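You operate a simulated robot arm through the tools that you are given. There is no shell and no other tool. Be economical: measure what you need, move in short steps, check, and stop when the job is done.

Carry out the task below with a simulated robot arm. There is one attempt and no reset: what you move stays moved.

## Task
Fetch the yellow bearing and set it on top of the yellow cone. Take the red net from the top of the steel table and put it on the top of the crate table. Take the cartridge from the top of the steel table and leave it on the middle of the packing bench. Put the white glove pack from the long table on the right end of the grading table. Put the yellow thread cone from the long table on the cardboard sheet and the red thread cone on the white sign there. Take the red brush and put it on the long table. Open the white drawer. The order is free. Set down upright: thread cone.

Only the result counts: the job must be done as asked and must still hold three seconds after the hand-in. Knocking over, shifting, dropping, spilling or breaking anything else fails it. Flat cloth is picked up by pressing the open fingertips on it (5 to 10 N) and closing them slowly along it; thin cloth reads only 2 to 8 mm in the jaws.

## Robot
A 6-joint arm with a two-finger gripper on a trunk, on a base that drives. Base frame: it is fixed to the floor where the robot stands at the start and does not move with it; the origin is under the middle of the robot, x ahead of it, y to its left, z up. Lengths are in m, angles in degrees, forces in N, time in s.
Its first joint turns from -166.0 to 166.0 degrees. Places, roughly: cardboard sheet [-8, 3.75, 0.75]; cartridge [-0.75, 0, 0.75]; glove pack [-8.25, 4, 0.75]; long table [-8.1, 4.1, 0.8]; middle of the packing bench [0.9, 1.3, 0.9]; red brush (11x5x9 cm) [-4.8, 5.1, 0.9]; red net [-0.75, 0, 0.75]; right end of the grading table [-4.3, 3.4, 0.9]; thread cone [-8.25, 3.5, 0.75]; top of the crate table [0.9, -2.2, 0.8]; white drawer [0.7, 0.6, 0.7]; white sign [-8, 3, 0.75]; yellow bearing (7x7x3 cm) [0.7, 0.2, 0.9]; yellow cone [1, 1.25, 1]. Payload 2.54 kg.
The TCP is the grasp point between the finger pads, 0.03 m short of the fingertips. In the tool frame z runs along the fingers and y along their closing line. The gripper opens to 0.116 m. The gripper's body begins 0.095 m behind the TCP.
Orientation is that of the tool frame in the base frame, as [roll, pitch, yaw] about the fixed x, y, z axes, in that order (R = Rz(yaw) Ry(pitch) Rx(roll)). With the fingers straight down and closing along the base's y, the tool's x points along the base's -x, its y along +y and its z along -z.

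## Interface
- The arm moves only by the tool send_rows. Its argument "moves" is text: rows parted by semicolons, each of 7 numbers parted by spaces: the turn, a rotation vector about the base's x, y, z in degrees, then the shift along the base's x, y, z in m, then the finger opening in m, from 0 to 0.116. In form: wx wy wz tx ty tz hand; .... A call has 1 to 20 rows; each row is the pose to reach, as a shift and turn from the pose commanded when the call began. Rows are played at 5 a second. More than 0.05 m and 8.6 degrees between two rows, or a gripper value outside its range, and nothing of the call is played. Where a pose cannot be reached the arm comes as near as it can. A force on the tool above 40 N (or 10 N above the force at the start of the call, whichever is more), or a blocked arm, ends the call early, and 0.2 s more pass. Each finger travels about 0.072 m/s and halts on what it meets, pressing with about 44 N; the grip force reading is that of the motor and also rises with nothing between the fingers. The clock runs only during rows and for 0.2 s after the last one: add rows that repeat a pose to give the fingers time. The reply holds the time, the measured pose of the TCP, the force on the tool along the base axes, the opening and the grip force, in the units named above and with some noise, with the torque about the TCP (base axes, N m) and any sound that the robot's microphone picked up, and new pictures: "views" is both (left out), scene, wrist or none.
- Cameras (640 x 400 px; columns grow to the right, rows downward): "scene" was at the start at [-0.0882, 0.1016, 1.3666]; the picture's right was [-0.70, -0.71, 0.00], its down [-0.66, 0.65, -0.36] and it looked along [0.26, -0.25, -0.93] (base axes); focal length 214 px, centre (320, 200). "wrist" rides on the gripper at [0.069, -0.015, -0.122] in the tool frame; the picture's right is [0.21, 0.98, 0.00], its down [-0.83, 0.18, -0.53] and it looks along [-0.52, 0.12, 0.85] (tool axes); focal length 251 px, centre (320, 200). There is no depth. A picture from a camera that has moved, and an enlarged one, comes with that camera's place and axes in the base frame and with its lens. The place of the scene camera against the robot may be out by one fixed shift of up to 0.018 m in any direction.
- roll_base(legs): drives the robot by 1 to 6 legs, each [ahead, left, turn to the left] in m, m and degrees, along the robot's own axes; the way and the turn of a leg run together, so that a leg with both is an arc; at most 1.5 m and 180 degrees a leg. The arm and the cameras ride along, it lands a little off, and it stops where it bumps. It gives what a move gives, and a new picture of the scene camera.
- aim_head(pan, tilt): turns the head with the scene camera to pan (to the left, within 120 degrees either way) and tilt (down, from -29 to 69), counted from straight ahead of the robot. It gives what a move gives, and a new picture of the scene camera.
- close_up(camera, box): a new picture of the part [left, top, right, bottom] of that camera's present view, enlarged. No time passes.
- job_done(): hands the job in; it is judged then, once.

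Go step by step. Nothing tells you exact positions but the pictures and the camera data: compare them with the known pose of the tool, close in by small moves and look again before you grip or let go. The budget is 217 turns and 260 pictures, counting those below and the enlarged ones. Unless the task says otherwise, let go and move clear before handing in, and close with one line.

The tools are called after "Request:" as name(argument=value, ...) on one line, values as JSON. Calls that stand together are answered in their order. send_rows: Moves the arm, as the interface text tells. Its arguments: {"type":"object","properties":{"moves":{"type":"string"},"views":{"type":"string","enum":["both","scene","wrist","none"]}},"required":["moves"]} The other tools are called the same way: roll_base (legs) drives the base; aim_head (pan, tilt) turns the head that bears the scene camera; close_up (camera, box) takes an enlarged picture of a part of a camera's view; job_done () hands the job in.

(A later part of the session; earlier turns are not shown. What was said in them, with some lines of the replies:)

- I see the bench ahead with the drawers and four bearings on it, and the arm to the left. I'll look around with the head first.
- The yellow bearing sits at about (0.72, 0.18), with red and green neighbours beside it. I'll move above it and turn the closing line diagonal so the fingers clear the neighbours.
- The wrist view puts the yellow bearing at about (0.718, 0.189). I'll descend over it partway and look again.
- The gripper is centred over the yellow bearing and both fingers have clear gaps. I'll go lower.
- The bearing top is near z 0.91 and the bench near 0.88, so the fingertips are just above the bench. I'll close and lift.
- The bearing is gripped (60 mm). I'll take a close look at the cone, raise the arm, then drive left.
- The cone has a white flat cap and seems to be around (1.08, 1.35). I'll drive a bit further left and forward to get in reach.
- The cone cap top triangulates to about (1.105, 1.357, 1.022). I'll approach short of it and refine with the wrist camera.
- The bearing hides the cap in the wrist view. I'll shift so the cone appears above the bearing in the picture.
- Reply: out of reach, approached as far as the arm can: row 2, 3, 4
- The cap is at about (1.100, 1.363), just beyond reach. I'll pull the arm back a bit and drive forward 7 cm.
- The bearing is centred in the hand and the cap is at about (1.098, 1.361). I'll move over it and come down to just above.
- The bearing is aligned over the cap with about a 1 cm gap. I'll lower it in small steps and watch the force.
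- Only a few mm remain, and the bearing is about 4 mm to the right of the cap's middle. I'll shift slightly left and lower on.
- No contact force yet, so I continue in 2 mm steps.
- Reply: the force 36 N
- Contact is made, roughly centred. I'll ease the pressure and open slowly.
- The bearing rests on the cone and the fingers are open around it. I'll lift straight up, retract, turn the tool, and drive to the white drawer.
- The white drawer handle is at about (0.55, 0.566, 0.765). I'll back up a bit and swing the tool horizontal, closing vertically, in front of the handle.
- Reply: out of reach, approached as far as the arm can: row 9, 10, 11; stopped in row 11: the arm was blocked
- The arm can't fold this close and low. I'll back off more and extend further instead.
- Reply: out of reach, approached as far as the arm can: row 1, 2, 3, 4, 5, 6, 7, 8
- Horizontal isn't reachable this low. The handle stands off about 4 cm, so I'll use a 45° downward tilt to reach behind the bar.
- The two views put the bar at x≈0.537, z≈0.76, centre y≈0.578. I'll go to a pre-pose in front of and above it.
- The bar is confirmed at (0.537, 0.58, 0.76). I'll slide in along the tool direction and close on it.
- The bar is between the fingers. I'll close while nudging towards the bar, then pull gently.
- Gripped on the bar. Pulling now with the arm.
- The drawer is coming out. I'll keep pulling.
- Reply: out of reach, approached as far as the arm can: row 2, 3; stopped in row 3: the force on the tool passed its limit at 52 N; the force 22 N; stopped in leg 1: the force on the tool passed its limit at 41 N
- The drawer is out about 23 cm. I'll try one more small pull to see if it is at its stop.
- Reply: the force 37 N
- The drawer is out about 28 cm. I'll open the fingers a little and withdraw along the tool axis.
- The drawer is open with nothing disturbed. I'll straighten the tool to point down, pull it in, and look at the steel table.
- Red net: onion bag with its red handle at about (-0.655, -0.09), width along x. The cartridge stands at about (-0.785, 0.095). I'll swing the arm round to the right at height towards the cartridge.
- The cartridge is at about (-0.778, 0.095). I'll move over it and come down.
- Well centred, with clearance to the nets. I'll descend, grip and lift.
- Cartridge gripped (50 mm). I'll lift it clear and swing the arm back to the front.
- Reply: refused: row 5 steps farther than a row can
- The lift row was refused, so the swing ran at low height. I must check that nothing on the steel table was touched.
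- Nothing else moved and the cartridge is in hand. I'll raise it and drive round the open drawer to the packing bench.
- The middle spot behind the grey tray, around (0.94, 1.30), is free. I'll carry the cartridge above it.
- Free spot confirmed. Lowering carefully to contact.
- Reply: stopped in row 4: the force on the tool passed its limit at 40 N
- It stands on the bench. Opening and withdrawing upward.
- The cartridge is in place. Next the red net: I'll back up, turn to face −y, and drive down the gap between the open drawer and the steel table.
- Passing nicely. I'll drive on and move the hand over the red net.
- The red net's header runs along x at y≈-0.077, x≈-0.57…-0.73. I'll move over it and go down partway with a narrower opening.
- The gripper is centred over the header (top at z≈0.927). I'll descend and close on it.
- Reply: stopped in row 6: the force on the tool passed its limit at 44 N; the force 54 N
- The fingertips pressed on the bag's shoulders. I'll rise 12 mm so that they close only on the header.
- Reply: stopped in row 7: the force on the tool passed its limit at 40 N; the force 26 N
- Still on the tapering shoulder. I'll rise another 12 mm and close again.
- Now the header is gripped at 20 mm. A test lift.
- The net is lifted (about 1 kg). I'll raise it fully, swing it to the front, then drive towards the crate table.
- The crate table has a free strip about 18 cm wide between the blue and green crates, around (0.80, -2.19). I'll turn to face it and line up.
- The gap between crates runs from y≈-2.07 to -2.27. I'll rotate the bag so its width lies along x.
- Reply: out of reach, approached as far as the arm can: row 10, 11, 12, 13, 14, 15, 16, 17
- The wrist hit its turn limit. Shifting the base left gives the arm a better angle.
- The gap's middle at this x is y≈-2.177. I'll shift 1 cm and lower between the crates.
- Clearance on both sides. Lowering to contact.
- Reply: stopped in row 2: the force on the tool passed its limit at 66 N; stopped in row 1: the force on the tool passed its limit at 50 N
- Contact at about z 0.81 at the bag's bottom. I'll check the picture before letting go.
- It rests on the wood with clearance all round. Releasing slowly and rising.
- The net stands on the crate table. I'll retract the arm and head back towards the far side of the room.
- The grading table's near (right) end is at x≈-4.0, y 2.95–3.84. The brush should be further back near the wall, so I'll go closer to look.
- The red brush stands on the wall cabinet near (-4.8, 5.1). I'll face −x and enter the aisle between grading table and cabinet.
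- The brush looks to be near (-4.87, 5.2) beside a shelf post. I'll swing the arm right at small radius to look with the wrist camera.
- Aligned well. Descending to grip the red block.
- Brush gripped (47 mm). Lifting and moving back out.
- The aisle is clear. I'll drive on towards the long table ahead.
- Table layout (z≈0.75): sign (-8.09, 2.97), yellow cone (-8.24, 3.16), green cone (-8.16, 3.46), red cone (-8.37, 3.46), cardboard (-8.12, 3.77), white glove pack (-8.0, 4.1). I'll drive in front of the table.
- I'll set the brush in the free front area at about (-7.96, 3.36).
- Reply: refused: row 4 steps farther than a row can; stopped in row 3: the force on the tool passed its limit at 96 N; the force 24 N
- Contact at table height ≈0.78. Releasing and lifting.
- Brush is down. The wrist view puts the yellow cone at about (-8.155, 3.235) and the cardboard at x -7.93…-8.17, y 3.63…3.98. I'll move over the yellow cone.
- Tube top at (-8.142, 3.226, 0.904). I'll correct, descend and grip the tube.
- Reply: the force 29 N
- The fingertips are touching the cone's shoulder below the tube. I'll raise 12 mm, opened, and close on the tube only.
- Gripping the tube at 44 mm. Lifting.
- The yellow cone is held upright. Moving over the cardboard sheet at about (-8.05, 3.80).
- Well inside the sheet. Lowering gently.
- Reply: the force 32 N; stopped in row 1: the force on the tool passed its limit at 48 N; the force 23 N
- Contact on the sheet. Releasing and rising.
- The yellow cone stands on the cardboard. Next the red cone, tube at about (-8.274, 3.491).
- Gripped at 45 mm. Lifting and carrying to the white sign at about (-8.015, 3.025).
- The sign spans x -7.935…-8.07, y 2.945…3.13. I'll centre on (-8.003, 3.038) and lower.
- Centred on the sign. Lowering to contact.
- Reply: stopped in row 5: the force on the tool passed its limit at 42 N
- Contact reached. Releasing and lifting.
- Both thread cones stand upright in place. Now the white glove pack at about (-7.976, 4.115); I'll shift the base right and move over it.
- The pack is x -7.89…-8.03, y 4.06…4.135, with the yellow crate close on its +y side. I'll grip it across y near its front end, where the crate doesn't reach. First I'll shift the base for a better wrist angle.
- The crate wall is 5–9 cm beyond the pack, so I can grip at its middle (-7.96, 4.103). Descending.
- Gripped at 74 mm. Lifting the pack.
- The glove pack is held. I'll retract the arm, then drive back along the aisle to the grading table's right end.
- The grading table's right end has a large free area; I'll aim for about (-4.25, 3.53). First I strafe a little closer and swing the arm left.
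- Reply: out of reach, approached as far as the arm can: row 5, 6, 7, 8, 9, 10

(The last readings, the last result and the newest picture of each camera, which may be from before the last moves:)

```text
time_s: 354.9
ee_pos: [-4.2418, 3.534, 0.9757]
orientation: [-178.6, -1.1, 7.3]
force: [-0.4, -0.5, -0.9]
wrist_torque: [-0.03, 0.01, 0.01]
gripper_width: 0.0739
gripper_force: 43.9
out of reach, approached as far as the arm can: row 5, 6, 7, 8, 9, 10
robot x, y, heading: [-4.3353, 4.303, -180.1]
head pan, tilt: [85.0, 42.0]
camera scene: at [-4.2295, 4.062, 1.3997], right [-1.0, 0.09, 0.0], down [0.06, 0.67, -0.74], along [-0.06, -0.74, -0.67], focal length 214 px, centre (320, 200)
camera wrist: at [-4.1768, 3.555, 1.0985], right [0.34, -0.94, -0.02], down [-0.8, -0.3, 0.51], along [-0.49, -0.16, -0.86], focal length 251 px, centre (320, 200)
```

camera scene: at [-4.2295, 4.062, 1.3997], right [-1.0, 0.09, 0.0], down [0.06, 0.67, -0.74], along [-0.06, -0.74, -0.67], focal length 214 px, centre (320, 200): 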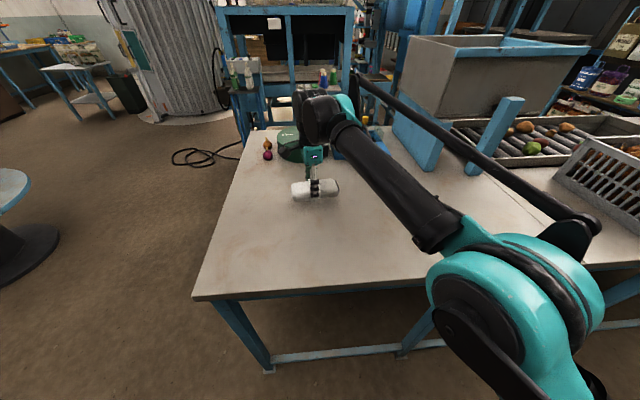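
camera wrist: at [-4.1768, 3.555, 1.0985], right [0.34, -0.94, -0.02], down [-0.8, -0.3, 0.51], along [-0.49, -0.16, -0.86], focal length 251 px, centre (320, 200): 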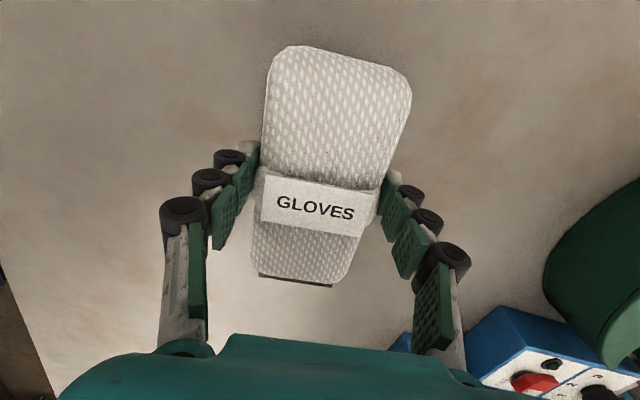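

Free surface below. Lowering to contact.

Request:
send_rows(moves="0 0 0 0 0 -0.015 0.04;0 0 0 0 0 -0.03 0.04;0 0 0 0 0 -0.038 0.04;0 0 0 0 0 -0.044 0.04;0 0 0 0 0 -0.05 0.04;0 0 0 0 0 -0.055 0.04;0 0 0 0 0 -0.06 0.04;0 0 0 0 0 -0.065 0.04;0 0 0 0 0 -0.07 0.04;0 0 0 0 0 -0.075 0.04;0 0 0 0 0 -0.08 0.04", views="scene")

```text
time_s: 356.0
ee_pos: [-4.2422, 3.5346, 0.9353]
orientation: [-178.7, -1.1, 7.2]
force: [-0.7, 3.1, 13.0]
wrist_torque: [-0.41, -0.04, -0.05]
gripper_width: 0.074
gripper_force: 43.8
robot x, y, heading: [-4.3371, 4.3036, -179.8]
head pan, tilt: [85.0, 42.0]
stopped in row 5: the force on the tool passed its limit at 53 N (the readings are from after the stop); the commanded pose is now the measured one
camera scene: at [-4.2297, 4.0627, 1.3999], right [-1.0, 0.09, 0.0], down [0.06, 0.67, -0.74], along [-0.06, -0.74, -0.67], focal length 214 px, centre (320, 200)
```

scene: 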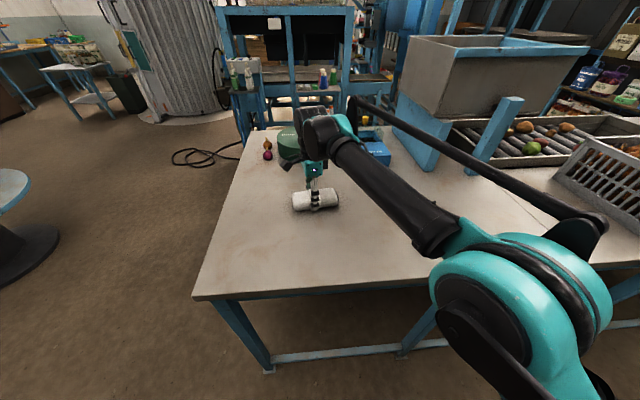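

Contact on the table. Releasing and withdrawing.

Request:
send_rows(moves="0 0 0 0 0 0 0.078;0 0 0 0 0 0 0.09;0 0 0 0 0 0 0.105;0 0 0 0 0 0.02 0.105;0 0 0 0 0 0.06 0.105;0 0 0 0 0 0.1 0.105;0 0 0 0 0 0.15 0.105;0 0 0 0 0.03 0.19 0.105;0 0 0 0 0.07 0.21 0.105;0 0 0 0 0.11 0.23 0.105;0 0 0 0 0.16 0.24 0.105;0 0 0 0 0.21 0.24 0.105;0 0 0 0 0.26 0.24 0.105")

Request:
close_up(camera="scene", box=[200, 100, 440, 290])

```text
refused: row 11 steps farther than a row can; nothing moved
```

```text
2.11 times, centred on (320, 195) of scene
camera zoom: at [-4.2297, 4.0627, 1.3999], right [-1.0, 0.09, 0.0], down [0.06, 0.67, -0.74], along [-0.06, -0.74, -0.67], focal length 452 px, centre (320, 210)
```

zoom: 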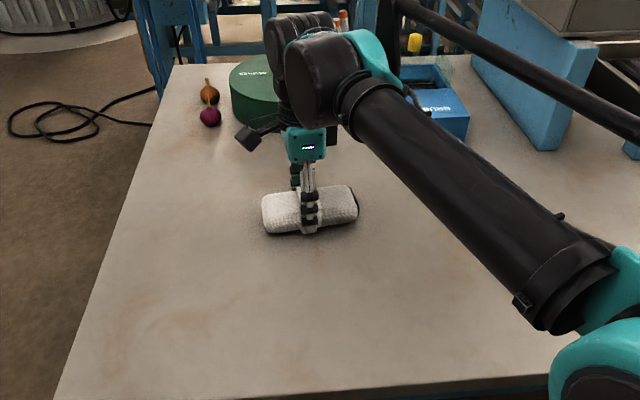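

Request:
send_rows(moves="0 0 0 0 0 0 0.078;0 0 0 0 0 0 0.09;0 0 0 0 0 0 0.105;0 0 0 0 0 0.02 0.105;0 0 0 0 0 0.06 0.105;0 0 0 0 0 0.1 0.105;0 0 0 0 0 0.145 0.105;0 0 0 0 0.03 0.18 0.105;0 0 0 0 0.07 0.2 0.105;0 0 0 0 0.11 0.22 0.105;0 0 0 0 0.15 0.24 0.105;0 0 0 0 0.19 0.24 0.105;0 0 0 0 0.23 0.24 0.105")

Request:
close_up(camera="scene", box=[200, 100, 440, 290])

```text
time_s: 358.8
ee_pos: [-4.2389, 3.7633, 1.1712]
orientation: [-178.8, -1.0, 7.2]
force: [0.5, -0.7, -0.1]
wrist_torque: [0.08, 0.02, 0.02]
gripper_width: 0.1051
gripper_force: 0.1
out of reach, approached as far as the arm can: row 7, 8
robot x, y, heading: [-4.3318, 4.3075, -180.0]
head pan, tilt: [85.0, 42.0]
camera scene: at [-4.2295, 4.0617, 1.3997], right [-1.0, 0.09, 0.0], down [0.06, 0.67, -0.74], along [-0.06, -0.74, -0.67], focal length 214 px, centre (320, 200)
camera wrist: at [-4.1756, 3.7834, 1.2945], right [0.34, -0.94, -0.02], down [-0.81, -0.3, 0.51], along [-0.49, -0.16, -0.86], focal length 251 px, centre (320, 200)
```

scene: 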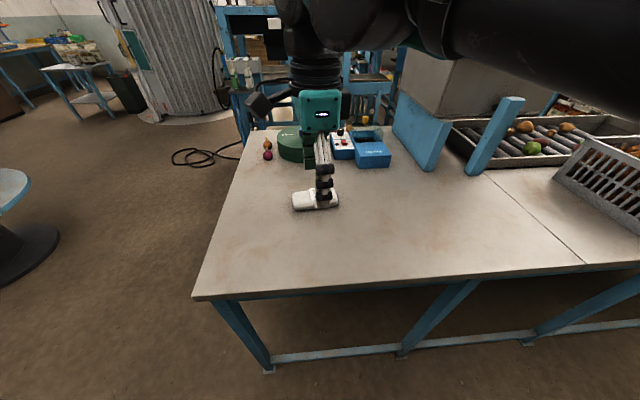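
wrist: 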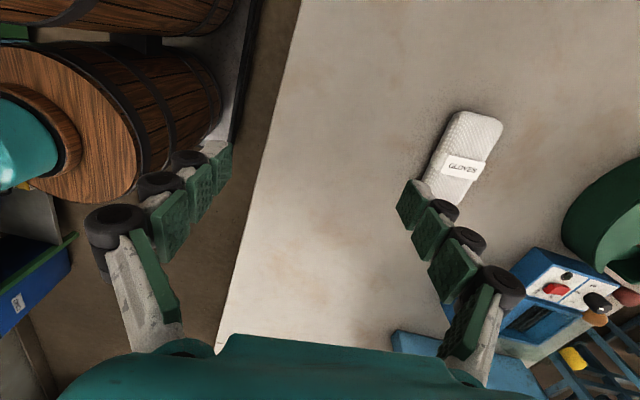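

```text
2.11 times, centred on (320, 195) of scene
camera zoom: at [-4.2295, 4.0617, 1.3997], right [-1.0, 0.09, 0.0], down [0.06, 0.67, -0.74], along [-0.06, -0.74, -0.67], focal length 452 px, centre (320, 210)
```

zoom: 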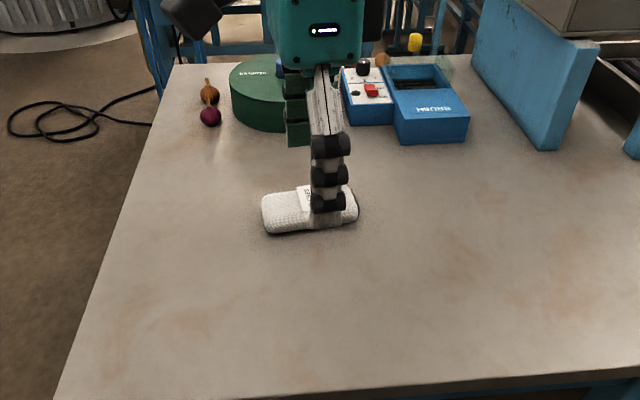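

The glove pack lies on the right end of the grading table and the hand is clear. All eight items are done, so I'm handing in.

Request:
job_done()

```text
The job is handed in.
```

I finished every part of the task and handed it in; nothing else looked moved in the pictures.
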